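You operate a simulated robot arm through the tools that you are given. There is no shell and no other tool. Be economical: measure what you need, move in short steps, check, and stop when the job is done.

Carry out the task below with a simulated robot arm. There is one attempt and no reset: what you move stays moved.

Task
Set the orange guide to 400 mm and roll the teal tote past it on to the bridge.
Fine: hold knob to FREE, turn the width knob, hold knob back to HOLD and bridge down before the tote rolls; the whole tote ends on the bridge.

It is judged by the outcome, as a careful person would: the job done as asked, and still so three seconds after it is handed in. It fails if anything else is knocked over, pushed out of place, dropped, spilled or broken.

Robot
A 6-joint arm with a two-finger parallel gripper on a trunk, on a base that drives. Base frame: it is fixed to the floor where the robot stands at the start and does not move with it; the origin is under the middle of the robot, x ahead of it, y to its left, z up. Units: mm, degrees, N and s.
With the tool pointing down near the work surface it reaches from about 160 to 840 mm from the robot's upright axis, wherever it stands. Its first joint turns from -166.0 to 166.0 degrees. Places, roughly: bridge [1100, 0, 1100]; hold knob [500, 0, 800]; round plate [500, 700, 900]; width knob [500, 100, 900]. Payload 3.91 kg.
The TCP is the grasp point between the finger pads, 30 mm short of the fingertips. In the tool frame z runs along the fingers and y along their closing line. Largest opening 110 mm; finger width 20, thickness 10; the body of the gripper, 48 by 112 mm, starts 55 mm behind the TCP.
Orientation is that of the tool frame in the base frame, as a unit quaternion [w, x, y, z]. With the fingers straight down and closing along the base's y, the tool's x points along the base's -x, its y along +y and its z along -z.

Tools
- The arm moves only by the tool apply_moves. Its argument "plan" is a list of rows, each a list of 7 numbers: the turn, a rotation vector about the base's x, y, z in degrees, then the shift along the base's x, y, z in mm, then the gripper command, from -1 (shut) to 1 (fully open), values between in proportion. In form: [[ax, ay, az, x, y, z, jaw], ...]. A call has 1 to 8 rows; each row is the pose to reach, as a shift and turn from the pose commanded when the call began. Rows are played at 5 a second. More than 50 mm and 8.6 degrees between two rows, or a gripper value outside its range, and nothing of the call is played. A pose out of reach is approached as far as the arm can. The call stops where the force on the tool passes 90 N (or 10 N more than at its start, if that is more) or the arm is blocked; 0.2 s more then pass. Each finger travels about 108 mm/s and halts on what it meets, pressing with about 40 N; the grip force reading is that of the motor and also rises with nothing between the fingers. The clock runs only during rows and for 0.2 s after the last one: add rows that repeat a pose to give the fingers time. It gives the time, the measured TCP pose, the force on the tool (base axes), the opening and the grip force at its end, in the units of the frame above (readings bear some noise), with the torque about the TCP (base axes, N m) and any sound that the robot's microphone picked up.
- Cameras (640 x 400 px; columns grow to the right, rows downward): "scene" is now at [-85.1, 15.4, 1537]; the picture's right is [0.18, -0.98, 0.00], its down [-0.59, -0.11, -0.80] and it looks along [0.79, 0.15, -0.60] (base axes); focal length 249 px, centre (320, 200). "wrist" rides on the gripper at [77, 7, -114] in the tool frame; the picture's right is [-0.09, 1.00, 0.00], its down [-0.80, -0.07, -0.59] and it looks along [-0.59, -0.05, 0.80] (tool axes); focal length 270 px, centre (320, 200). There is no depth. A picture from a camera that has moved, and an enlarged one, comes with that camera's place and axes in the base frame and with its lens.
- snapshot(camera): a new picture of that camera. No time passes.
- lift_body(by): slides the trunk up (or, below 0, down) by that many mm; the arm and the scene camera ride with it, the base frame stays. It gives what a move gives, with no picture.
- roll_base(legs): drives the robot by 1 to 6 legs, each [ahead, left, turn to the left] in mm, mm and degrees, along the robot's own axes; the way and the turn of a leg run together, so that a leg with both is an arc; at most 1500 mm and 180 degrees a leg. The arm and the cameras ride along, it lands a little off, and it stops where it bumps. It gives what a move gives.
- head_to(pan, tilt): turns the head with the scene camera to pan (to the left, within 86 degrees either way) and tilt (down, from -29 to 69), counted from straight ahead of the robot. It gives what a move gives.
- inspect(camera, box): a new picture of the part [left, top, right, bottom] of that camera's present view, enlarged. No time passes.
- sign_off(): hands the job in; it is judged then, once.

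Go step by step. Nothing tells you exact positions but the pictures and the camera data: compare them with the known pose of the tool, close in by small moves and look again before you grip or let go. The budget is 120 turns and 90 pictures, counting those below and the enlarged ones. Unless the task says otherwise, let go and move clear before handing in, and close with one line.

The tools are called after ">>>" by a JSON object that holds its "api" and its "payload". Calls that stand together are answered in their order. apply_moves: Moves the arm, as the interface text tells. Its arguments: {"type":"object","properties":{"plan":{"type":"array"}},"required":["plan"]} The other tools are called the same way: lift_body (by) slides the trunk up or down; roll_base (legs) drives the base; head_to (pan, tilt) turns the head that bears the scene camera; snapshot (camera) takes a picture; inspect (camera, box) takes an enlarged picture of a part of a camera's view; sign_off () hands the job in.

At the start:

```text
clock: 0.0
tool_pos: [403.4, -195.4, 998.9]
ee_rot: [0.0, 0.0, 1.0, 0.0]
ft_force: [-0.1, -0.1, -0.9]
moment: [-0.02, -0.02, 0.01]
finger_gap: 109.8
gripper_force: 0.0
trunk travel left (down, up): [-475.0, 65.0]
robot x, y, heading: [-0.7, -3.7, 0.1]
head pan, tilt: [10.6, 36.9]
```

scene: 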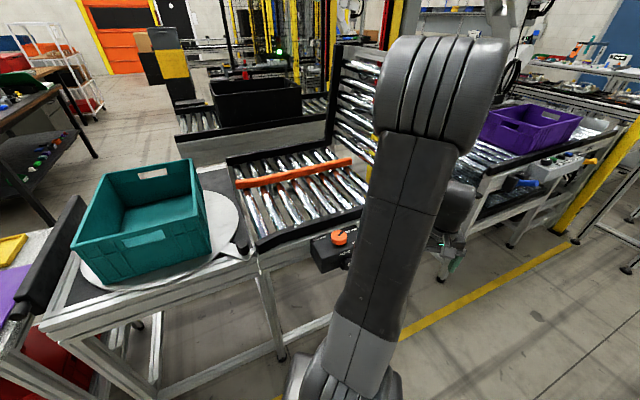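
wrist: 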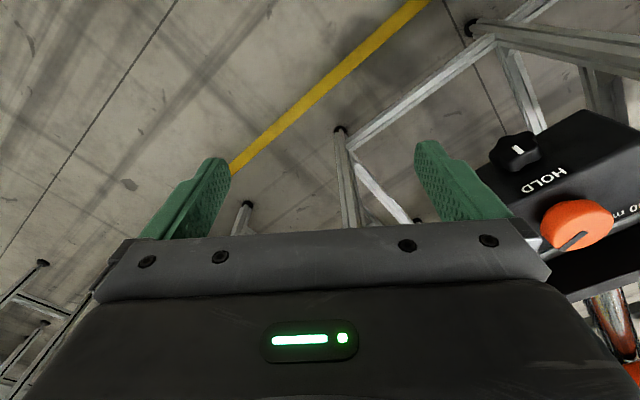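

I see a teal tote on a round plate at left, a roller conveyor with an orange guide, a control box with an orange knob and a black HOLD knob, and a raised bridge section. I'll look closer first.

>>> {"api": "inspect", "payload": {"camera": "scene", "box": [180, 20, 400, 290]}}

>>> {"api": "inspect", "payload": {"camera": "wrist", "box": [440, 90, 640, 320]}}

>>> {"api": "inspect", "payload": {"camera": "scene", "box": [0, 130, 270, 400]}}

```text
1.48 times, centred on (290, 155) of scene
camera zoom: at [-85.1, 15.4, 1537.0], right [0.18, -0.98, 0.0], down [-0.59, -0.11, -0.8], along [0.79, 0.15, -0.6], focal length 368 px, centre (364, 267)
```

zoom: 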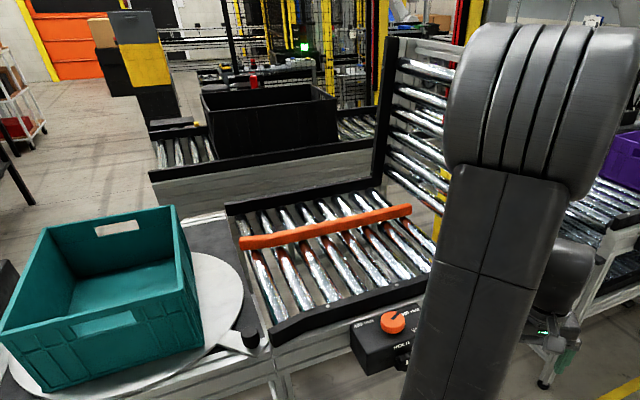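

```text
1.74 times, centred on (540, 205) of wrist
camera zoom: at [326.7, -187.4, 1113.8], right [0.09, 1.0, 0.0], down [0.8, -0.07, 0.59], along [0.59, -0.05, -0.8], focal length 470 px, centre (-63, 191)
```

zoom: 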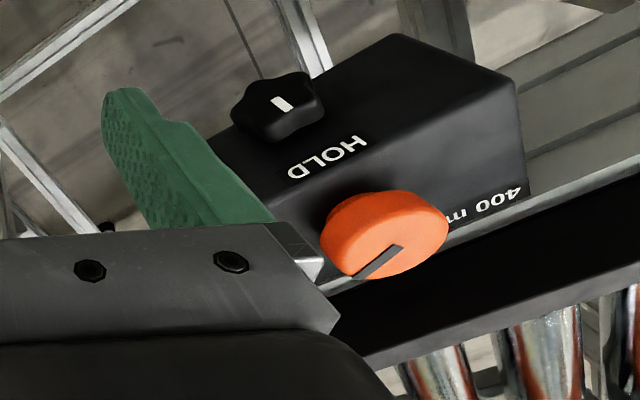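

```text
1.48 times, centred on (135, 265) of scene
camera zoom: at [-85.1, 15.4, 1537.0], right [0.18, -0.98, 0.0], down [-0.59, -0.11, -0.8], along [0.79, 0.15, -0.6], focal length 368 px, centre (594, 104)
```

zoom: 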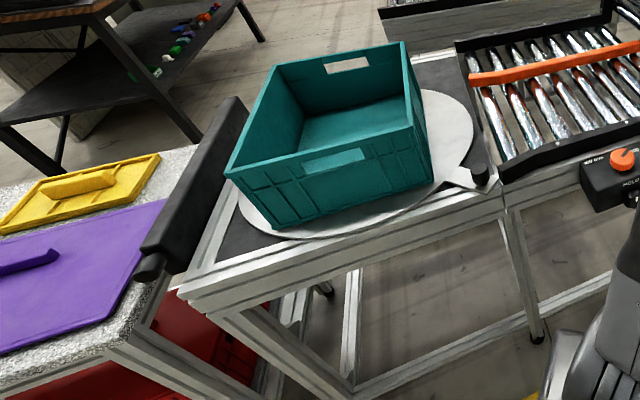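

The orange width knob is near (540,64,900), with the black hold knob on the front face of the box. The arm blocks the view, so I'll swing it right.

>>> {"api": "apply_moves", "payload": {"plan": [[0, 0, 0, -20, -45, 0, 0], [0, 0, 0, -40, -90, 0, 0], [0, 0, 0, -60, -135, 0, 0], [0, 0, 0, -80, -180, 0, 0], [0, 0, 0, -100, -225, 0, 0], [0, 0, 0, -120, -270, 0, 0], [0, 0, 0, -140, -315, 0, 0]]}}

>>> {"api": "snapshot", "payload": {"camera": "scene"}}

```text
clock: 1.6
tool_pos: [265.5, -510.1, 999.2]
ee_rot: [0.0, 0.001, 1.0, 0.0]
ft_force: [0.2, 1.2, 0.0]
moment: [0.0, 0.01, 0.01]
finger_gap: 55.1
gripper_force: 0.1
trunk travel left (down, up): [-475.0, 65.0]
robot x, y, heading: [-0.5, 1.7, 0.1]
head pan, tilt: [10.6, 36.9]
```

```text
84 pictures are left
camera scene: at [-85.4, 14.4, 1537.0], right [0.18, -0.98, 0.0], down [-0.59, -0.11, -0.8], along [0.79, 0.15, -0.6], focal length 249 px, centre (320, 200)
```

scene: 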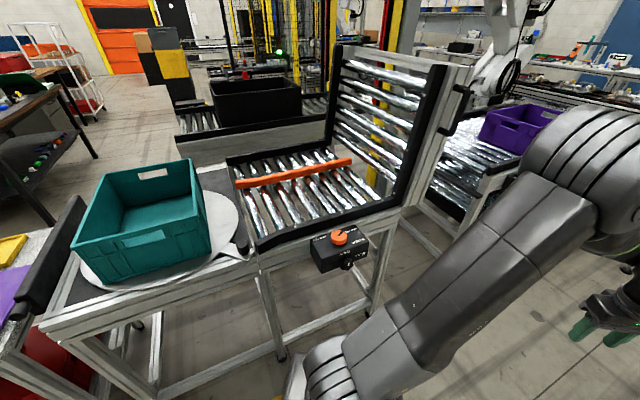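

>>> {"api": "inspect", "payload": {"camera": "scene", "box": [290, 210, 390, 290]}}

>>> {"api": "inspect", "payload": {"camera": "scene", "box": [220, 40, 480, 260]}}

>>> {"api": "inspect", "payload": {"camera": "scene", "box": [400, 60, 520, 200]}}

```text
5.00 times, centred on (340, 250) of scene
camera zoom: at [-85.4, 14.4, 1537.0], right [0.18, -0.98, 0.0], down [-0.59, -0.11, -0.8], along [0.79, 0.15, -0.6], focal length 1244 px, centre (220, -50)
```

zoom: 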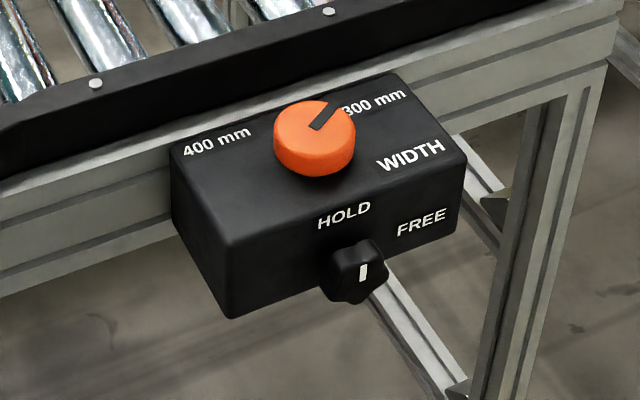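

```text
1.82 times, centred on (350, 150) of scene
camera zoom: at [-85.4, 14.4, 1537.0], right [0.18, -0.98, 0.0], down [-0.59, -0.11, -0.8], along [0.79, 0.15, -0.6], focal length 452 px, centre (266, 291)
```

zoom: 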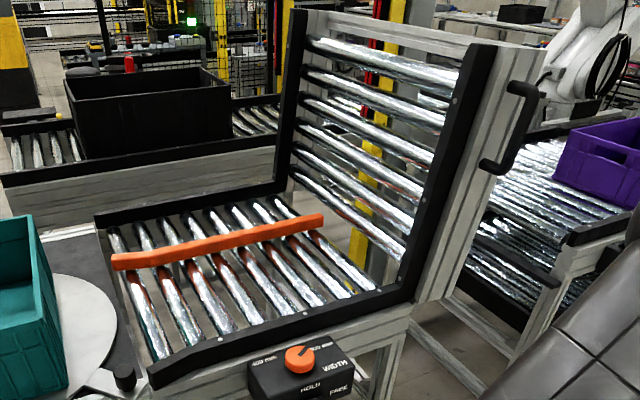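

```text
2.86 times, centred on (460, 130) of scene
camera zoom: at [-85.4, 14.4, 1537.0], right [0.18, -0.98, 0.0], down [-0.59, -0.11, -0.8], along [0.79, 0.15, -0.6], focal length 710 px, centre (-80, 400)
```

zoom: 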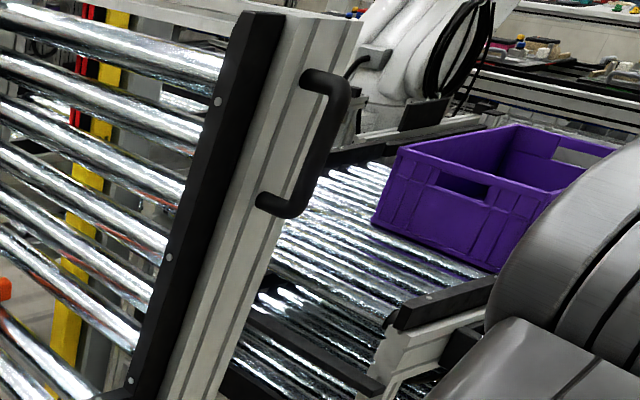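

The conveyor runs at about 33° to the base's y axis, toward (0.54,-0.84), and the bridge stands upright at its far end. The tote already seems lined up, 400 mm across. I'll place the robot square to the control box.

>>> {"api": "roll_base", "payload": {"legs": [[-60, -326, 0], [0, 0, 32.6]]}}

>>> {"api": "head_to", "payload": {"pan": 0, "tilt": 40}}

>>> {"api": "snapshot", "payload": {"camera": "scene"}}

```text
clock: 5.3
tool_pos: [438.4, -604.3, 998.1]
ee_rot: [0.0, -0.28, 0.96, 0.0]
ft_force: [0.6, -0.1, -0.2]
moment: [0.0, 0.02, -0.05]
finger_gap: 55.1
gripper_force: 0.1
trunk travel left (down, up): [-475.0, 65.0]
robot x, y, heading: [-61.0, -317.7, 32.7]
head pan, tilt: [10.6, 36.9]
```

```text
clock: 6.0
tool_pos: [438.3, -604.2, 999.1]
ee_rot: [0.001, -0.28, 0.96, 0.0]
ft_force: [-0.9, 0.1, -0.2]
moment: [-0.02, -0.03, 0.0]
finger_gap: 55.1
gripper_force: 0.1
trunk travel left (down, up): [-475.0, 65.0]
robot x, y, heading: [-61.0, -317.6, 32.5]
head pan, tilt: [0.0, 40.0]
```

```text
80 pictures are left
camera scene: at [-132.0, -363.8, 1532.4], right [0.54, -0.84, 0.0], down [-0.54, -0.35, -0.77], along [0.65, 0.41, -0.64], focal length 249 px, centre (320, 200)
```

scene: 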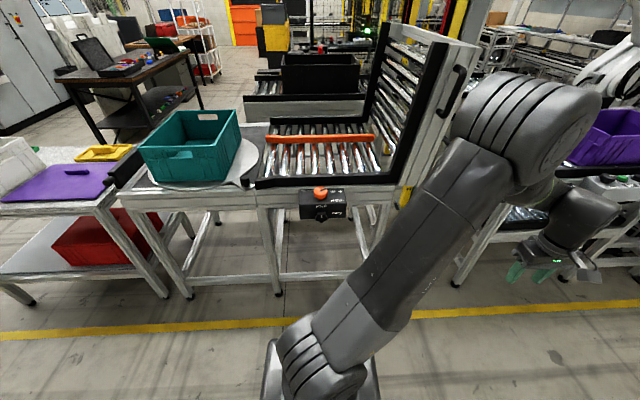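

Now the conveyor looks square to the robot. I'll zoom in for geometry.

>>> {"api": "inspect", "payload": {"camera": "scene", "box": [240, 100, 400, 230]}}

>>> {"api": "inspect", "payload": {"camera": "scene", "box": [120, 90, 280, 220]}}

>>> {"api": "inspect", "payload": {"camera": "scene", "box": [290, 175, 360, 230]}}

>>> {"api": "inspect", "payload": {"camera": "scene", "box": [360, 10, 640, 230]}}

```text
3.08 times, centred on (320, 165) of scene
camera zoom: at [-132.0, -363.8, 1532.4], right [0.54, -0.84, 0.0], down [-0.54, -0.35, -0.77], along [0.65, 0.41, -0.64], focal length 765 px, centre (320, 308)
```

zoom: 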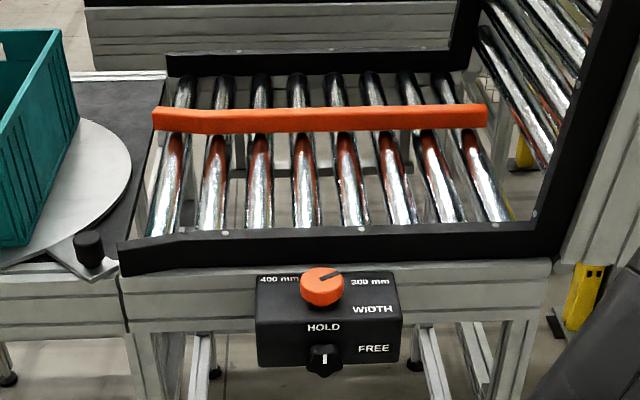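

```text
3.08 times, centred on (200, 155) of scene
camera zoom: at [-132.0, -363.8, 1532.4], right [0.54, -0.84, 0.0], down [-0.54, -0.35, -0.77], along [0.65, 0.41, -0.64], focal length 765 px, centre (689, 338)
```

zoom: 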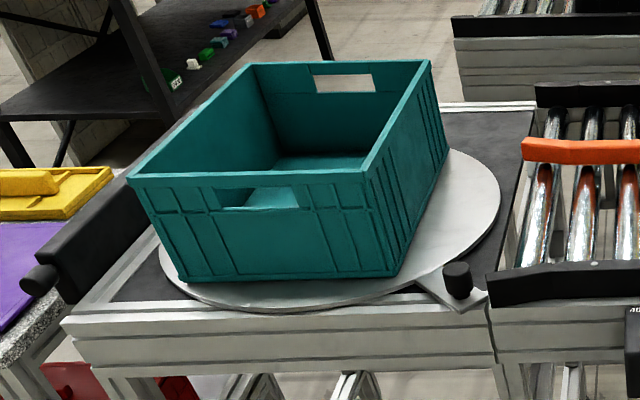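

```text
7.27 times, centred on (325, 202) of scene
camera zoom: at [-132.0, -363.8, 1532.4], right [0.54, -0.84, 0.0], down [-0.54, -0.35, -0.77], along [0.65, 0.41, -0.64], focal length 1809 px, centre (284, 182)
```

zoom: 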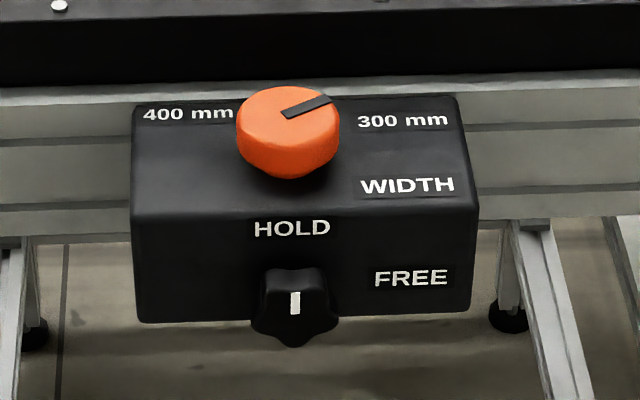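

```text
1.82 times, centred on (500, 120) of scene
camera zoom: at [-132.0, -363.8, 1532.4], right [0.54, -0.84, 0.0], down [-0.54, -0.35, -0.77], along [0.65, 0.41, -0.64], focal length 452 px, centre (-7, 346)
```

zoom: 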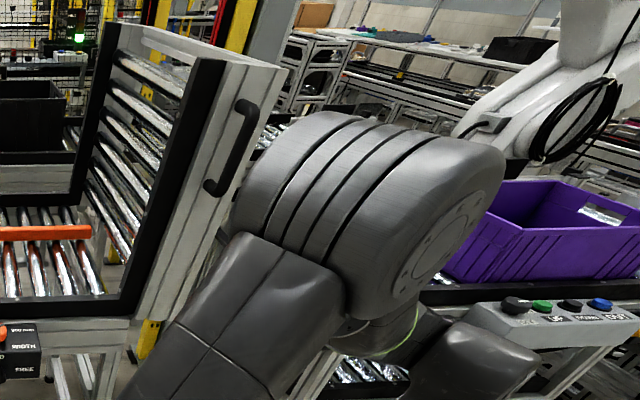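

Knob of the HOLD switch sits near (486,26,830), pointer straight up; FREE is 90° clockwise or so. I'll swing the arm in front and tilt the gripper to horizontal, staying well short of the box.

>>> {"api": "apply_moves", "payload": {"plan": [[4.5, -7.08, 0, -14, 46, 0, 0.4], [9.0, -14.16, 0, -28, 92, 0, 0.4], [13.5, -21.24, 0, -42, 138, 0, 0.4], [18.0, -28.3, 0, -56, 184, 0, 0.4], [22.5, -35.4, 0, -70, 230, 0, 0.4], [27.0, -42.5, 0, -84, 276, 0, 0.4], [31.5, -49.6, 0, -98, 322, 0, 0.4], [36.0, -56.6, 0, -112, 368, 0, 0.4]]}}

>>> {"api": "snapshot", "payload": {"camera": "wrist"}}

>>> {"api": "snapshot", "payload": {"camera": "scene"}}

```text
clock: 7.8
tool_pos: [327.5, -236.3, 999.4]
ee_rot: [0.531, -0.233, 0.8, 0.154]
ft_force: [0.0, 1.0, 0.4]
moment: [0.0, 0.0, -0.02]
finger_gap: 77.2
gripper_force: 0.0
trunk travel left (down, up): [-475.0, 65.0]
robot x, y, heading: [-56.6, -318.2, 32.5]
head pan, tilt: [0.0, 40.0]
```

```text
75 pictures are left
camera wrist: at [209.0, -302.5, 972.4], right [-0.5, 0.86, 0.08], down [-0.16, -0.19, 0.97], along [0.85, 0.48, 0.23], focal length 270 px, centre (320, 200)
```

wrist: 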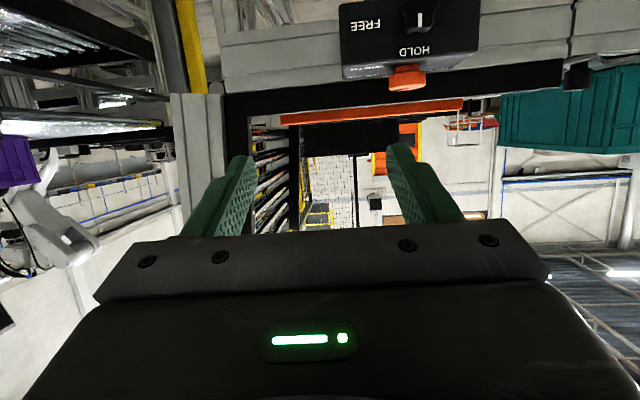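

```text
74 pictures are left
camera scene: at [-131.0, -363.8, 1532.4], right [0.54, -0.84, 0.0], down [-0.54, -0.35, -0.77], along [0.65, 0.41, -0.64], focal length 249 px, centre (320, 200)
```

scene: 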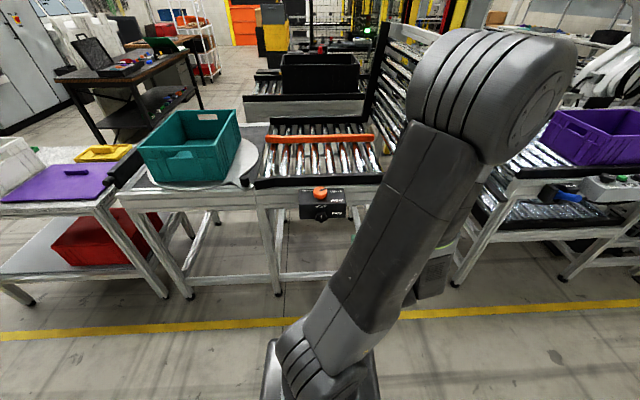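

The wrist view agrees on the knob position (489,29,830). Next: finish the tilt and drop to knob height about 150 mm short.

>>> {"api": "apply_moves", "payload": {"plan": [[2.05, -3.22, 0, 6, 29, -28, 0.4], [4.1, -6.44, 0, 12, 58, -56, 0.4], [6.15, -9.66, 0, 18, 88, -84, 0.4], [8.2, -12.9, 0, 24, 117, -112, 0.4], [10.25, -16.1, 0, 30, 146, -140, 0.4], [12.3, -19.3, 0, 37, 176, -169, 0.4]]}}

>>> {"api": "snapshot", "payload": {"camera": "wrist"}}

```text
clock: 9.2
tool_pos: [403.8, -11.8, 856.4]
ee_rot: [0.648, -0.155, 0.697, 0.267]
ft_force: [0.1, 1.5, -0.9]
moment: [0.07, -0.09, -0.14]
finger_gap: 76.8
gripper_force: 0.0
out of reach, approached as far as the arm can: row 1, 2, 3, 4, 5, 6
trunk travel left (down, up): [-475.0, 65.0]
robot x, y, heading: [-59.1, -315.8, 32.2]
head pan, tilt: [0.0, 40.0]
```

```text
73 pictures are left
camera wrist: at [297.8, -60.0, 783.1], right [-0.55, 0.79, 0.26], down [-0.36, -0.5, 0.79], along [0.76, 0.34, 0.56], focal length 270 px, centre (320, 200)
```

wrist: 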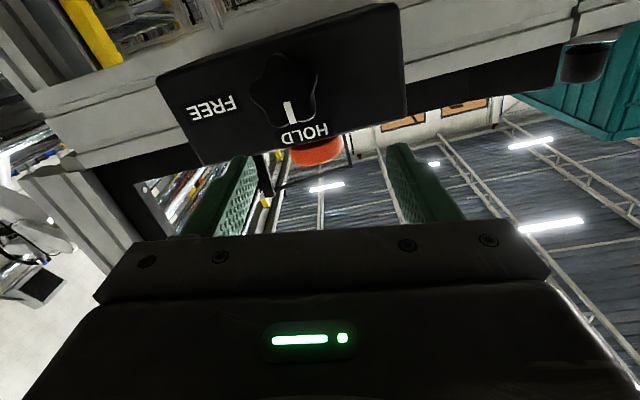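

That pose is too cramped for the arm. I'll back the robot away 220 mm and lower the trunk some for a comfortable horizontal reach.

>>> {"api": "roll_base", "payload": {"legs": [[-220, 0, 0]]}}

>>> {"api": "lift_body", "payload": {"by": -120}}

>>> {"api": "snapshot", "payload": {"camera": "scene"}}

```text
clock: 10.9
tool_pos: [218.4, -134.7, 859.4]
ee_rot: [0.648, -0.155, 0.695, 0.271]
ft_force: [-1.0, 0.5, -0.3]
moment: [0.04, -0.03, -0.04]
finger_gap: 76.9
gripper_force: 0.0
trunk travel left (down, up): [-475.0, 65.0]
robot x, y, heading: [-244.6, -438.6, 33.0]
head pan, tilt: [0.0, 40.0]
```

```text
clock: 12.4
tool_pos: [218.9, -134.2, 737.9]
ee_rot: [0.647, -0.154, 0.696, 0.27]
ft_force: [0.3, 0.4, 1.0]
moment: [0.0, -0.05, -0.01]
finger_gap: 76.8
gripper_force: 0.0
trunk travel left (down, up): [-355.0, 185.0]
robot x, y, heading: [-244.0, -434.6, 32.5]
head pan, tilt: [0.0, 40.0]
```

```text
72 pictures are left
camera scene: at [-316.7, -482.1, 1412.4], right [0.54, -0.84, 0.0], down [-0.54, -0.35, -0.77], along [0.64, 0.41, -0.64], focal length 249 px, centre (320, 200)
```

scene: 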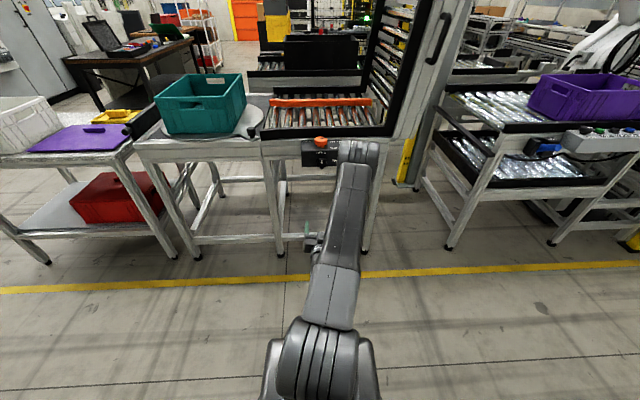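

The tool now points along (0.82,0.58,0) with a 10° roll. I'll remove the roll and rise to knob height, about 150 mm short.

>>> {"api": "apply_moves", "payload": {"plan": [[-2.1, -1.46, 0, 20, 5, 40, 0.4], [-4.2, -2.9, 0, 55, 22, 70, 0.4], [-6.3, -4.4, 0, 95, 45, 92, 0.4], [-8.35, -5.85, 0, 130, 66, 92, 0.4], [-8.35, -5.85, 0, 130, 66, 92, 0.4]]}}

>>> {"api": "snapshot", "payload": {"camera": "wrist"}}

```text
refused: row 3 steps farther than a row can; nothing moved
```

```text
71 pictures are left
camera wrist: at [111.8, -183.0, 665.2], right [-0.55, 0.79, 0.26], down [-0.36, -0.51, 0.79], along [0.76, 0.34, 0.56], focal length 270 px, centre (320, 200)
```

wrist: 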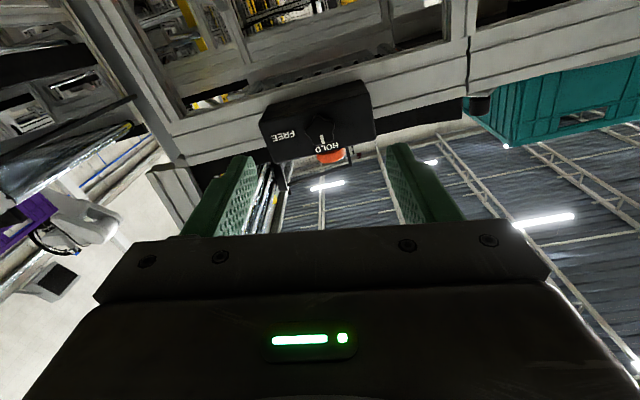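

Same picture, but a row was too long; I resend with smaller steps.

>>> {"api": "apply_moves", "payload": {"plan": [[-2.1, -1.46, 0, 20, 5, 35, 0.4], [-4.2, -2.9, 0, 48, 18, 65, 0.4], [-6.3, -4.4, 0, 80, 36, 85, 0.4], [-8.35, -5.85, 0, 110, 54, 92, 0.4], [-8.35, -5.85, 0, 135, 70, 92, 0.4], [-8.35, -5.85, 0, 135, 70, 92, 0.4]]}}

>>> {"api": "snapshot", "payload": {"camera": "wrist"}}

```text
clock: 13.8
tool_pos: [363.5, -69.0, 834.2]
ee_rot: [0.666, -0.213, 0.68, 0.218]
ft_force: [-0.4, -1.0, 0.4]
moment: [-0.01, 0.04, -0.02]
finger_gap: 77.1
gripper_force: 0.1
out of reach, approached as far as the arm can: row 2, 3, 4, 5, 6
trunk travel left (down, up): [-355.0, 185.0]
robot x, y, heading: [-245.8, -437.2, 32.8]
head pan, tilt: [0.0, 40.0]
```

```text
70 pictures are left
camera wrist: at [263.6, -128.6, 758.6], right [-0.57, 0.81, 0.1], down [-0.42, -0.4, 0.81], along [0.7, 0.42, 0.58], focal length 270 px, centre (320, 200)
```

wrist: 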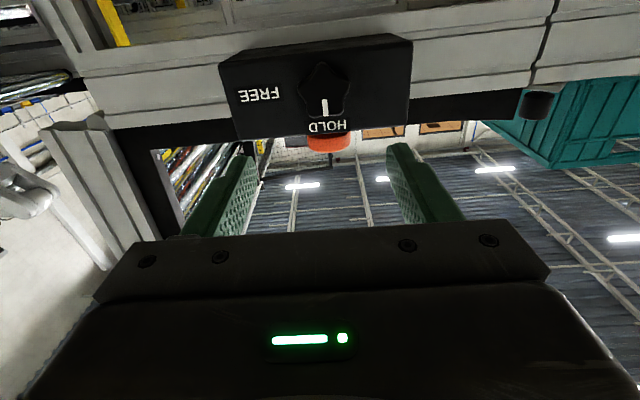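

The orientation is right (pointing along the box normal); knob estimate (489,28,824). I'll close in to 80 mm short and look again.

>>> {"api": "apply_moves", "payload": {"plan": [[0, 0, 0, 30, 25, -4, 0.7], [0, 0, 0, 60, 51, -8, 0.7], [0, 0, 0, 60, 51, -8, 0.7]]}}

>>> {"api": "snapshot", "payload": {"camera": "wrist"}}

>>> {"api": "inspect", "payload": {"camera": "scene", "box": [260, 90, 420, 190]}}

```text
clock: 14.6
tool_pos: [425.7, -28.7, 824.9]
ee_rot: [0.667, -0.218, 0.679, 0.215]
ft_force: [0.3, 0.5, 0.7]
moment: [0.01, -0.02, -0.03]
finger_gap: 93.4
gripper_force: 0.1
out of reach, approached as far as the arm can: row 1, 2, 3
trunk travel left (down, up): [-355.0, 185.0]
robot x, y, heading: [-244.1, -436.2, 32.5]
head pan, tilt: [0.0, 40.0]
```

```text
69 pictures are left
camera wrist: at [327.1, -89.7, 749.8], right [-0.58, 0.81, 0.09], down [-0.43, -0.4, 0.81], along [0.69, 0.43, 0.58], focal length 270 px, centre (320, 200)
```

wrist: 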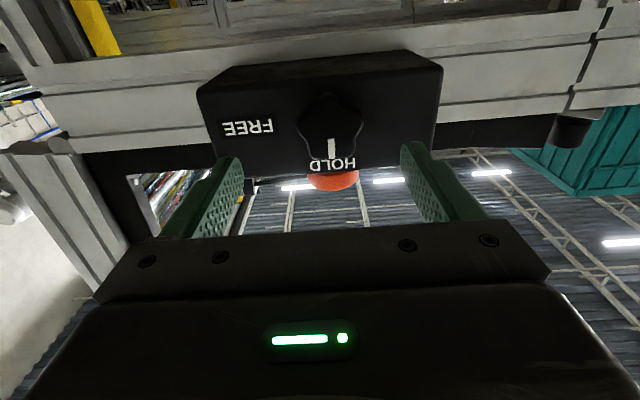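

```text
4.00 times, centred on (340, 140) of scene
camera zoom: at [-316.5, -481.8, 1412.4], right [0.54, -0.84, 0.0], down [-0.54, -0.35, -0.77], along [0.64, 0.41, -0.64], focal length 995 px, centre (240, 440)
```

zoom: 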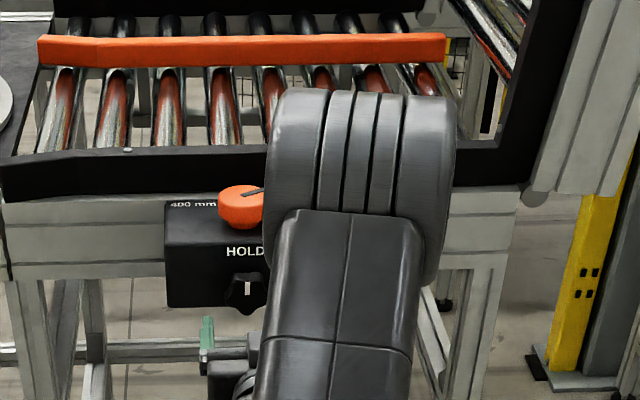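

I'm about 80 mm short, and the knob is 9–10 mm left of the tool axis. I'll correct and move closer.

>>> {"api": "apply_moves", "payload": {"plan": [[0, 0, 0, 4, 20, -1, 0.7], [0, 0, 0, 24, 34, -2, 0.7], [0, 0, 0, 24, 34, -2, 0.7]]}}

>>> {"api": "snapshot", "payload": {"camera": "wrist"}}

```text
clock: 15.4
tool_pos: [455.4, -6.0, 825.1]
ee_rot: [0.667, -0.219, 0.678, 0.216]
ft_force: [-0.1, 0.8, 0.0]
moment: [0.01, 0.01, -0.01]
finger_gap: 93.3
gripper_force: 0.2
out of reach, approached as far as the arm can: row 1, 2, 3
trunk travel left (down, up): [-355.0, 185.0]
robot x, y, heading: [-244.2, -435.3, 32.9]
head pan, tilt: [0.0, 40.0]
```

```text
67 pictures are left
camera wrist: at [357.6, -67.2, 749.7], right [-0.58, 0.81, 0.09], down [-0.43, -0.4, 0.81], along [0.69, 0.43, 0.58], focal length 270 px, centre (320, 200)
```

wrist: 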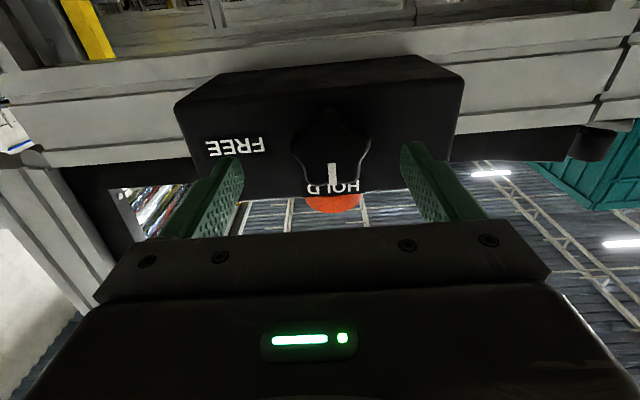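

The arm keeps sliding only along its axis, not left, so I'll shift the base 10 mm left instead.

>>> {"api": "roll_base", "payload": {"legs": [[0, 10, 0]]}}

>>> {"api": "snapshot", "payload": {"camera": "wrist"}}

```text
clock: 16.2
tool_pos: [449.6, 2.7, 825.2]
ee_rot: [0.667, -0.219, 0.678, 0.216]
ft_force: [0.5, 0.5, -0.5]
moment: [-0.04, 0.01, -0.01]
finger_gap: 93.6
gripper_force: 0.1
trunk travel left (down, up): [-355.0, 185.0]
robot x, y, heading: [-252.6, -430.2, 32.7]
head pan, tilt: [0.0, 40.0]
```

```text
66 pictures are left
camera wrist: at [351.9, -58.8, 749.8], right [-0.58, 0.81, 0.09], down [-0.43, -0.4, 0.81], along [0.69, 0.43, 0.58], focal length 270 px, centre (320, 200)
```

wrist: 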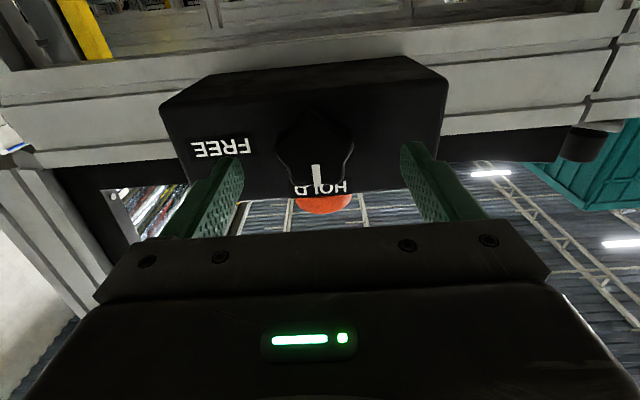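

Now centred within ~3 mm, knob front about 46 mm ahead of the TCP. I'll advance 36 mm.

>>> {"api": "apply_moves", "payload": {"plan": [[0, 0, 0, 15, 10, -1, 0.7], [0, 0, 0, 29, 20, -3, 0.7], [0, 0, 0, 29, 20, -3, 0.7]]}}

>>> {"api": "snapshot", "payload": {"camera": "wrist"}}

>>> {"api": "inspect", "payload": {"camera": "scene", "box": [280, 120, 380, 190]}}

```text
clock: 17.0
tool_pos: [479.1, 21.8, 822.8]
ee_rot: [0.667, -0.22, 0.679, 0.216]
ft_force: [-0.7, 0.2, 0.4]
moment: [-0.05, -0.01, -0.03]
finger_gap: 93.5
gripper_force: 0.0
trunk travel left (down, up): [-355.0, 185.0]
robot x, y, heading: [-250.7, -429.2, 32.7]
head pan, tilt: [0.0, 40.0]
```

```text
65 pictures are left
camera wrist: at [380.4, -38.7, 747.4], right [-0.58, 0.81, 0.09], down [-0.43, -0.4, 0.81], along [0.69, 0.43, 0.58], focal length 270 px, centre (320, 200)
```

wrist: 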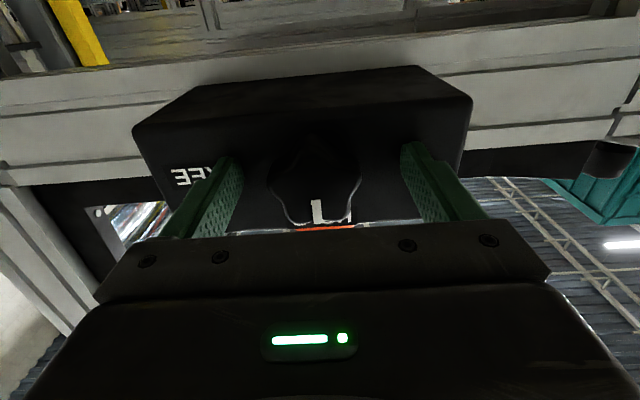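

```text
5.71 times, centred on (330, 155) of scene
camera zoom: at [-322.2, -473.5, 1412.4], right [0.54, -0.84, 0.0], down [-0.54, -0.35, -0.77], along [0.64, 0.41, -0.64], focal length 1421 px, centre (263, 457)
```

zoom: 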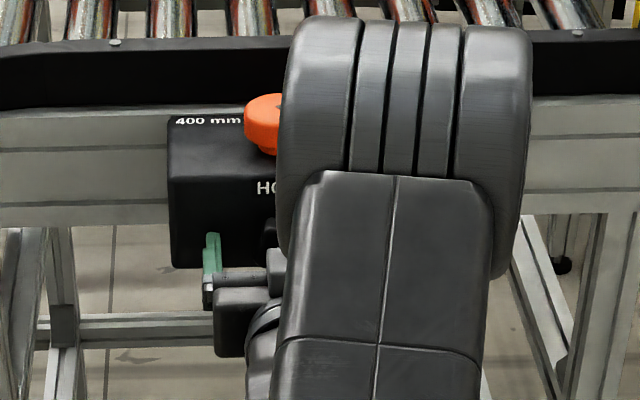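

Fingers flank the knob. I'll close to grip it.

>>> {"api": "apply_moves", "payload": {"plan": [[0, 0, 0, 3, 2, 0, 0.2], [0, 0, 0, 3, 2, 0, -0.2], [0, 0, 0, 3, 2, 0, -0.4], [0, 0, 0, 3, 2, 0, -0.4]]}}

>>> {"api": "snapshot", "payload": {"camera": "wrist"}}

```text
clock: 18.0
tool_pos: [481.0, 18.6, 823.9]
ee_rot: [0.668, -0.216, 0.679, 0.215]
ft_force: [-20.6, -39.8, -3.6]
moment: [0.41, -0.2, -1.75]
finger_gap: 52.2
gripper_force: 19.3
trunk travel left (down, up): [-355.0, 185.0]
robot x, y, heading: [-248.0, -427.6, 32.8]
head pan, tilt: [0.0, 40.0]
```

```text
63 pictures are left
camera wrist: at [383.0, -41.8, 748.4], right [-0.58, 0.81, 0.09], down [-0.43, -0.4, 0.81], along [0.69, 0.43, 0.58], focal length 270 px, centre (320, 200)
```

wrist: 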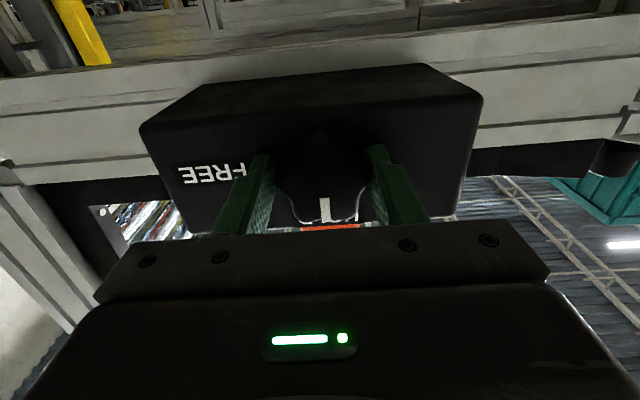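

Gripped at 52 mm, but with some side/back load. I'll relax the commanded pose back 3 mm and right 3 mm, then read.

>>> {"api": "apply_moves", "payload": {"plan": [[0, 0, 0, -1, -4, 0, -0.4], [0, 0, 0, -1, -4, 0, -0.4]]}}

```text
clock: 18.6
tool_pos: [480.9, 20.5, 825.5]
ee_rot: [0.668, -0.218, 0.678, 0.215]
ft_force: [-9.2, -21.2, -2.2]
moment: [0.38, -0.5, -0.61]
finger_gap: 48.6
gripper_force: 44.9
trunk travel left (down, up): [-355.0, 185.0]
robot x, y, heading: [-250.6, -426.7, 32.5]
head pan, tilt: [0.0, 40.0]
```

Loads are moderate. Now rotate clockwise (positive about the tool axis) 40° and check torque.

>>> {"api": "apply_moves", "payload": {"plan": [[6.5, 4.64, 0, -1, -2, 0, -0.5], [13, 9.28, 0, -1, -2, 0, -0.5], [19.5, 13.9, 0, -1, -2, 0, -0.5], [26, 18.6, 0, -1, -2, 0, -0.5], [32.5, 23.2, 0, -1, -2, 0, -0.5]]}}

>>> {"api": "snapshot", "payload": {"camera": "wrist"}}

```text
clock: 19.8
tool_pos: [480.3, 20.0, 822.9]
ee_rot: [0.553, 0.021, 0.709, 0.436]
ft_force: [12.3, 16.6, 14.8]
moment: [-0.11, 0.13, -0.92]
finger_gap: 48.7
gripper_force: 45.1
trunk travel left (down, up): [-355.0, 185.0]
robot x, y, heading: [-247.4, -430.8, 32.6]
head pan, tilt: [0.0, 40.0]
```

```text
62 pictures are left
camera wrist: at [354.7, -2.5, 770.3], right [-0.42, 0.57, 0.71], down [-0.14, -0.81, 0.57], along [0.9, 0.14, 0.41], focal length 270 px, centre (320, 200)
```

wrist: 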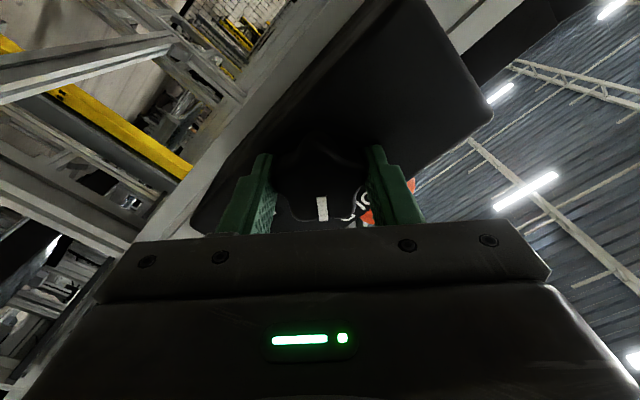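

The knob turns with the gripper. I continue another 32° and check.

>>> {"api": "apply_moves", "payload": {"plan": [[6.5, 4.64, 0, 0, 0, 0, -0.5], [13, 9.28, 0, 0, 0, 0, -0.5], [19.5, 13.9, 0, 0, 0, 0, -0.5], [26, 18.6, 0, 0, 0, 0, -0.5]]}}

>>> {"api": "snapshot", "payload": {"camera": "wrist"}}

```text
clock: 20.8
tool_pos: [479.1, 21.3, 825.1]
ee_rot: [0.413, 0.213, 0.672, 0.577]
ft_force: [13.5, 30.4, 27.5]
moment: [-0.39, 0.45, -0.56]
finger_gap: 48.7
gripper_force: 44.5
trunk travel left (down, up): [-355.0, 185.0]
robot x, y, heading: [-246.4, -425.1, 32.7]
head pan, tilt: [0.0, 40.0]
```

```text
61 pictures are left
camera wrist: at [342.4, 14.0, 806.8], right [-0.14, 0.18, 0.97], down [-0.01, -0.98, 0.18], along [0.99, 0.02, 0.14], focal length 270 px, centre (320, 200)
```

wrist: 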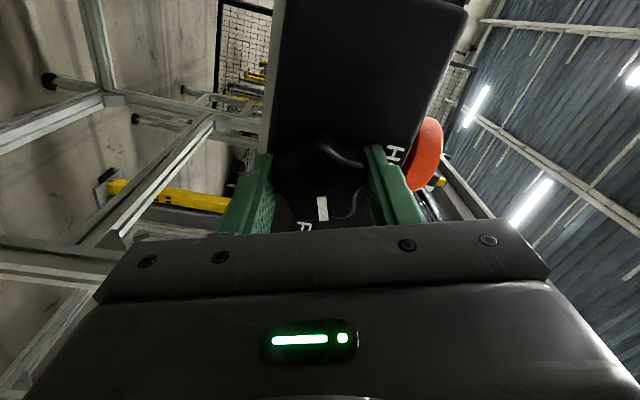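

Pointer at ~72°, nearing FREE, which sits level with the knob axis (90°). I'll go 18° more while easing the side load.

>>> {"api": "apply_moves", "payload": {"plan": [[4.9, 3.5, 0, 0, 1, 2, -0.5], [9.8, 7.0, 0, 0, 1, 2, -0.5], [14.7, 10.5, 0, 0, 1, 2, -0.5], [14.7, 10.5, 0, 0, 1, 2, -0.5]]}}

>>> {"api": "snapshot", "payload": {"camera": "wrist"}}

```text
clock: 21.8
tool_pos: [480.0, 20.4, 825.9]
ee_rot: [0.319, 0.316, 0.63, 0.633]
ft_force: [6.6, 26.2, 23.4]
moment: [-0.49, 0.59, 0.1]
finger_gap: 48.5
gripper_force: 45.5
trunk travel left (down, up): [-355.0, 185.0]
robot x, y, heading: [-252.4, -427.5, 32.8]
head pan, tilt: [0.0, 40.0]
```

```text
60 pictures are left
camera wrist: at [341.1, 15.6, 831.2], right [0.05, -0.07, 1.0], down [0.0, -1.0, -0.07], along [1.0, 0.0, -0.05], focal length 270 px, centre (320, 200)
```

wrist: 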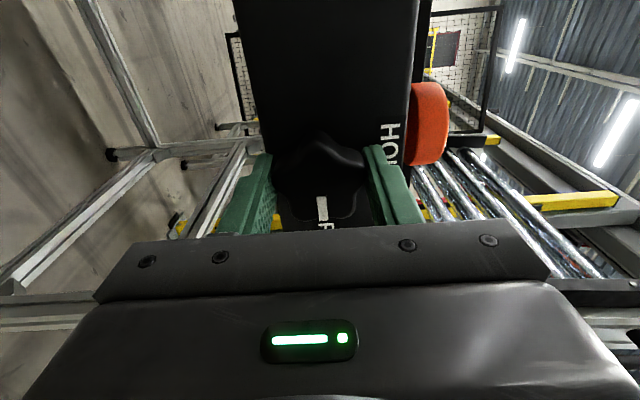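

Now at 90°, pointer toward FREE. I'll release, back off along the axis and look at it.

>>> {"api": "apply_moves", "payload": {"plan": [[0, 0, 0, 0, 0, 0, 0.2], [0, 0, 0, 0, 0, 0, 0.7], [0, 0, 0, -24, -17, 0, 0.7], [0, 0, 0, -56, -40, 0, 0.7], [0, 0, 0, -90, -64, 0, 0.7], [0, 0, 0, -90, -64, 0, 0.7]]}}

>>> {"api": "snapshot", "payload": {"camera": "wrist"}}

```text
clock: 23.2
tool_pos: [390.0, -44.4, 823.9]
ee_rot: [0.319, 0.316, 0.63, 0.633]
ft_force: [-0.5, 0.8, 0.2]
moment: [-0.01, 0.02, -0.01]
finger_gap: 93.8
gripper_force: 0.0
trunk travel left (down, up): [-355.0, 185.0]
robot x, y, heading: [-252.0, -425.9, 32.1]
head pan, tilt: [0.0, 40.0]
```

```text
59 pictures are left
camera wrist: at [252.2, -50.2, 830.6], right [0.05, -0.07, 1.0], down [0.0, -1.0, -0.07], along [1.0, 0.0, -0.05], focal length 270 px, centre (320, 200)
```

wrist: 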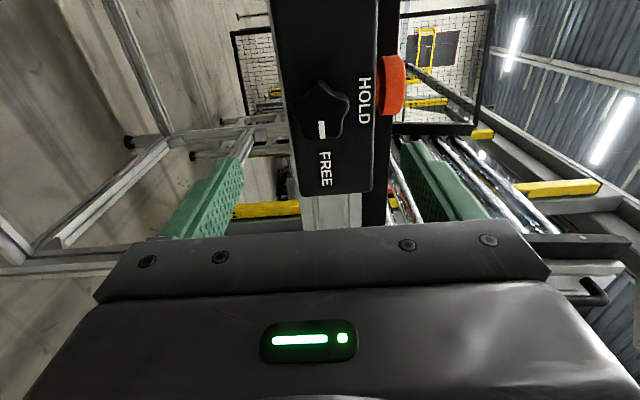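

The pointer now points at FREE. Next I tilt the gripper down for the width knob, rising at the same time.

>>> {"api": "apply_moves", "payload": {"plan": [[-4.9, 6.9, 0, -5, -4, 15, 0.7], [-9.8, 13.8, 0, -10, -7, 30, 0.7], [-14.7, 20.7, 0, -15, -11, 45, 0.7], [-19.6, 27.6, 0, -20, -14, 60, 0.7], [-24.5, 34.4, 0, -25, -18, 75, 0.7], [-29.4, 41.3, 0, -30, -21, 90, 0.7], [-34.3, 48.2, 0, -35, -25, 105, 0.7], [-39.2, 55.1, 0, -40, -28, 120, 0.7]]}}

>>> {"api": "apply_moves", "payload": {"plan": [[-4.3, 6.1, 0, 0, 0, 15, 0.7], [-8.7, 12.2, 0, 0, 0, 30, 0.7], [-13, 18.3, 0, 0, 0, 45, 0.7], [-13, 18.3, 0, 0, 0, 45, 0.7]]}}

>>> {"api": "lift_body", "payload": {"by": 120}}

```text
clock: 25.0
tool_pos: [350.3, -70.6, 944.0]
ee_rot: [0.081, 0.448, 0.872, 0.178]
ft_force: [-0.9, -0.2, 0.1]
moment: [-0.01, -0.02, 0.0]
finger_gap: 93.7
gripper_force: 0.2
out of reach, approached as far as the arm can: row 4, 5
trunk travel left (down, up): [-355.0, 185.0]
robot x, y, heading: [-252.0, -426.9, 32.9]
head pan, tilt: [0.0, 40.0]
```

```text
clock: 26.0
tool_pos: [351.5, -73.0, 987.9]
ee_rot: [-0.009, 0.459, 0.889, 0.007]
ft_force: [0.1, -0.7, 0.1]
moment: [-0.02, -0.01, -0.06]
finger_gap: 93.5
gripper_force: 0.2
trunk travel left (down, up): [-355.0, 185.0]
robot x, y, heading: [-251.9, -429.6, 32.6]
head pan, tilt: [0.0, 40.0]
```

```text
clock: 27.5
tool_pos: [351.9, -73.1, 1108.8]
ee_rot: [-0.008, 0.458, 0.889, 0.007]
ft_force: [-0.2, 0.4, -0.2]
moment: [0.0, 0.03, 0.05]
finger_gap: 93.3
gripper_force: 0.1
trunk travel left (down, up): [-475.0, 65.0]
robot x, y, heading: [-249.4, -428.0, 32.5]
head pan, tilt: [0.0, 40.0]
```

Gripper is down and high. I drive the base forward so the tool hovers over the width knob.

>>> {"api": "roll_base", "payload": {"legs": [[233, 16, 0]]}}

>>> {"api": "snapshot", "payload": {"camera": "wrist"}}

>>> {"api": "snapshot", "payload": {"camera": "scene"}}

```text
clock: 29.2
tool_pos: [540.7, 60.8, 1108.0]
ee_rot: [-0.008, 0.46, 0.888, 0.006]
ft_force: [0.4, 0.0, -0.7]
moment: [-0.01, 0.02, 0.0]
finger_gap: 93.6
gripper_force: 0.0
trunk travel left (down, up): [-475.0, 65.0]
robot x, y, heading: [-63.4, -287.7, 32.4]
head pan, tilt: [0.0, 40.0]
```

```text
58 pictures are left
camera wrist: at [501.6, 128.0, 1223.9], right [0.86, 0.5, 0.0], down [0.41, -0.71, 0.58], along [0.29, -0.5, -0.82], focal length 270 px, centre (320, 200)
```

wrist: 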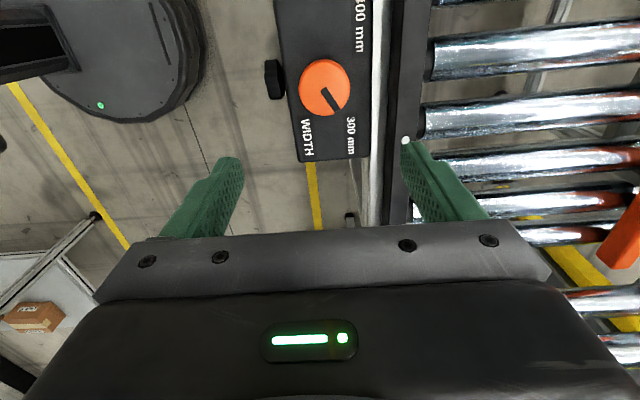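

```text
57 pictures are left
camera scene: at [-135.8, -335.1, 1532.4], right [0.54, -0.84, 0.0], down [-0.54, -0.34, -0.77], along [0.65, 0.41, -0.64], focal length 249 px, centre (320, 200)
```

scene: 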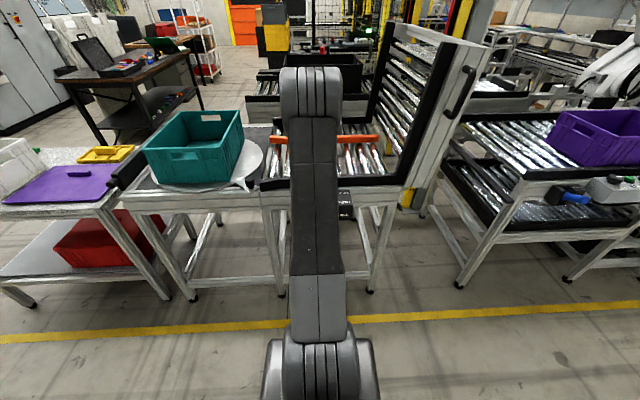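

The width knob is at (542.5,69) with its top near z=905; 300 and 400 labels are about 120° apart. I lower to 960 centred on it and check.

>>> {"api": "apply_moves", "payload": {"plan": [[0, 0, 0, 2, 8, -40, 0.6], [0, 0, 0, 2, 8, -80, 0.6], [0, 0, 0, 2, 8, -115, 0.6], [0, 0, 0, 2, 8, -148, 0.6], [0, 0, 0, 2, 8, -148, 0.6]]}}

>>> {"api": "snapshot", "payload": {"camera": "wrist"}}

```text
clock: 30.4
tool_pos: [540.2, 70.1, 957.5]
ee_rot: [-0.008, 0.461, 0.888, 0.005]
ft_force: [0.4, 0.8, -0.4]
moment: [0.0, 0.01, -0.02]
finger_gap: 88.2
gripper_force: 0.1
trunk travel left (down, up): [-475.0, 65.0]
robot x, y, heading: [-59.3, -289.1, 32.6]
head pan, tilt: [0.0, 40.0]
```

```text
56 pictures are left
camera wrist: at [501.9, 136.4, 1074.1], right [0.86, 0.5, 0.0], down [0.41, -0.71, 0.58], along [0.29, -0.5, -0.82], focal length 270 px, centre (320, 200)
```

wrist: 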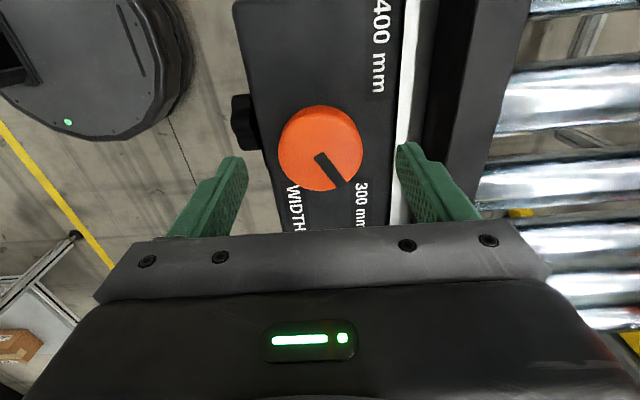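

Well centred. I narrow the opening to ~72 mm to clear the rail, and descend to z≈912.

>>> {"api": "apply_moves", "payload": {"plan": [[0, 0, 0, 0, 0, -10, 0.3], [0, 0, 0, 0, 0, -25, 0.3], [0, 0, 0, 0, 0, -45, 0.3], [0, 0, 0, 0, 0, -45, 0.3]]}}

>>> {"api": "snapshot", "payload": {"camera": "wrist"}}

```text
clock: 31.4
tool_pos: [541.6, 69.4, 914.5]
ee_rot: [-0.008, 0.46, 0.888, 0.006]
ft_force: [0.5, 0.3, -0.1]
moment: [-0.01, 0.0, 0.03]
finger_gap: 71.7
gripper_force: 0.0
trunk travel left (down, up): [-475.0, 65.0]
robot x, y, heading: [-64.9, -288.9, 32.7]
head pan, tilt: [0.0, 40.0]
```

```text
55 pictures are left
camera wrist: at [502.7, 136.0, 1030.3], right [0.86, 0.5, 0.0], down [0.41, -0.71, 0.58], along [0.29, -0.5, -0.82], focal length 270 px, centre (320, 200)
```

wrist: 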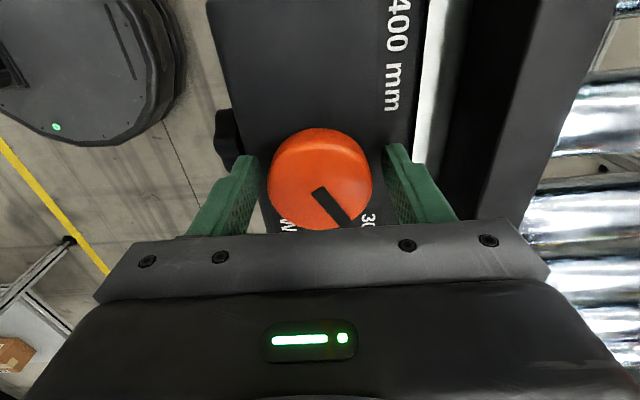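

Fingers flank the knob with clearance. Close on it.

>>> {"api": "apply_moves", "payload": {"plan": [[0, 0, 0, 0, 0, -3, 0], [0, 0, 0, 0, 0, -3, -0.2], [0, 0, 0, 0, 0, -3, -0.3], [0, 0, 0, 0, 0, -3, -0.3]]}}

```text
clock: 32.4
tool_pos: [539.2, 68.6, 913.9]
ee_rot: [-0.007, 0.46, 0.888, 0.006]
ft_force: [-2.2, -1.8, 14.8]
moment: [-0.27, 1.29, 0.14]
finger_gap: 57.0
gripper_force: 44.8
trunk travel left (down, up): [-475.0, 65.0]
robot x, y, heading: [-65.2, -290.6, 32.4]
head pan, tilt: [0.0, 40.0]
```

Gripped at 57 mm. Turn counter-clockwise 40° (toward 400) and check.

>>> {"api": "apply_moves", "payload": {"plan": [[0, 0, 8, 0, 0, 2, -0.4], [0, 0, 16, 0, 0, 2, -0.4], [0, 0, 24, 0, 0, 2, -0.4], [0, 0, 32, 0, 0, 2, -0.4], [0, 0, 40, 0, 0, 2, -0.4]]}}

>>> {"api": "snapshot", "payload": {"camera": "wrist"}}

>>> {"api": "snapshot", "payload": {"camera": "scene"}}

```text
clock: 33.6
tool_pos: [537.7, 65.7, 914.3]
ee_rot: [-0.012, 0.129, 0.992, 0.001]
ft_force: [-27.3, -22.9, -13.2]
moment: [-0.28, 0.01, -0.18]
finger_gap: 56.7
gripper_force: 44.6
trunk travel left (down, up): [-475.0, 65.0]
robot x, y, heading: [-63.5, -289.6, 32.3]
head pan, tilt: [0.0, 40.0]
```

```text
54 pictures are left
camera wrist: at [467.8, 93.2, 1029.9], right [0.34, 0.94, 0.0], down [0.77, -0.28, 0.57], along [0.54, -0.2, -0.82], focal length 270 px, centre (320, 200)
```

wrist: 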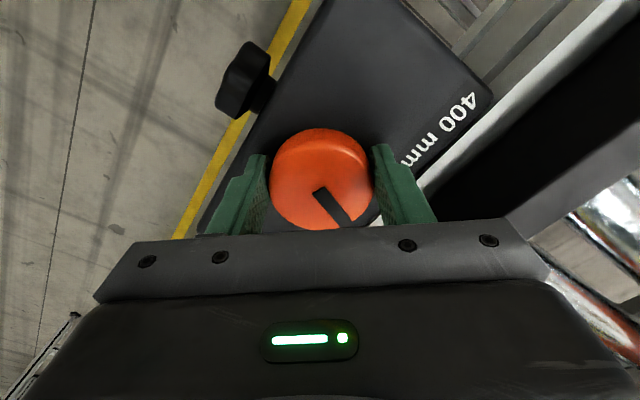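

```text
53 pictures are left
camera scene: at [-139.1, -338.0, 1532.0], right [0.54, -0.84, 0.0], down [-0.54, -0.34, -0.77], along [0.65, 0.41, -0.64], focal length 249 px, centre (320, 200)
```

scene: 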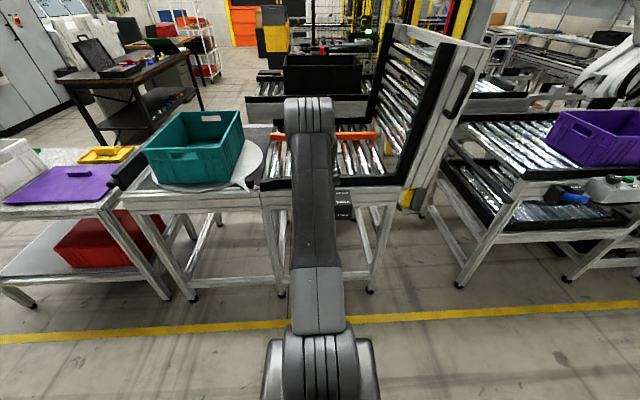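

The knob follows; the guide has started moving (row 139→136). Continue another 48°.

>>> {"api": "apply_moves", "payload": {"plan": [[0, 0, 8, -1, -1, 0, -0.4], [0, 0, 16, -2, -2, 0, -0.4], [0, 0, 24, -2, -2, 0, -0.4], [0, 0, 32, -2, -2, 0, -0.4], [0, 0, 40, -2, -2, 0, -0.4], [0, 0, 48, -2, -2, 0, -0.4]]}}

>>> {"api": "snapshot", "payload": {"camera": "wrist"}}

```text
clock: 35.0
tool_pos: [539.7, 62.7, 915.2]
ee_rot: [-0.011, -0.286, 0.958, -0.001]
ft_force: [-8.7, -33.7, -19.5]
moment: [-0.91, -0.4, -0.12]
finger_gap: 56.7
gripper_force: 45.5
trunk travel left (down, up): [-475.0, 65.0]
robot x, y, heading: [-63.8, -291.1, 32.3]
head pan, tilt: [0.0, 40.0]
```

```text
52 pictures are left
camera wrist: at [473.7, 28.3, 1030.5], right [-0.47, 0.88, 0.0], down [0.72, 0.39, 0.58], along [0.51, 0.27, -0.82], focal length 270 px, centre (320, 200)
```

wrist: 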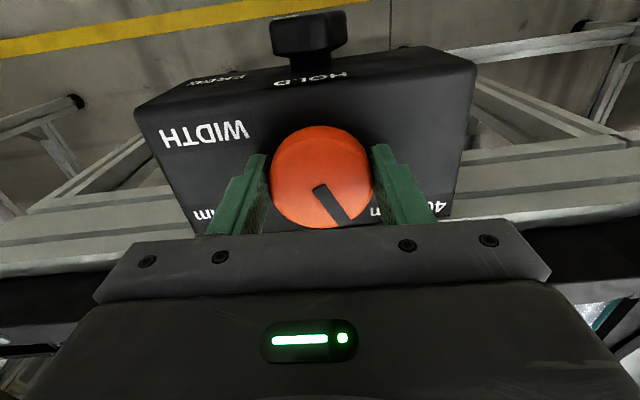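

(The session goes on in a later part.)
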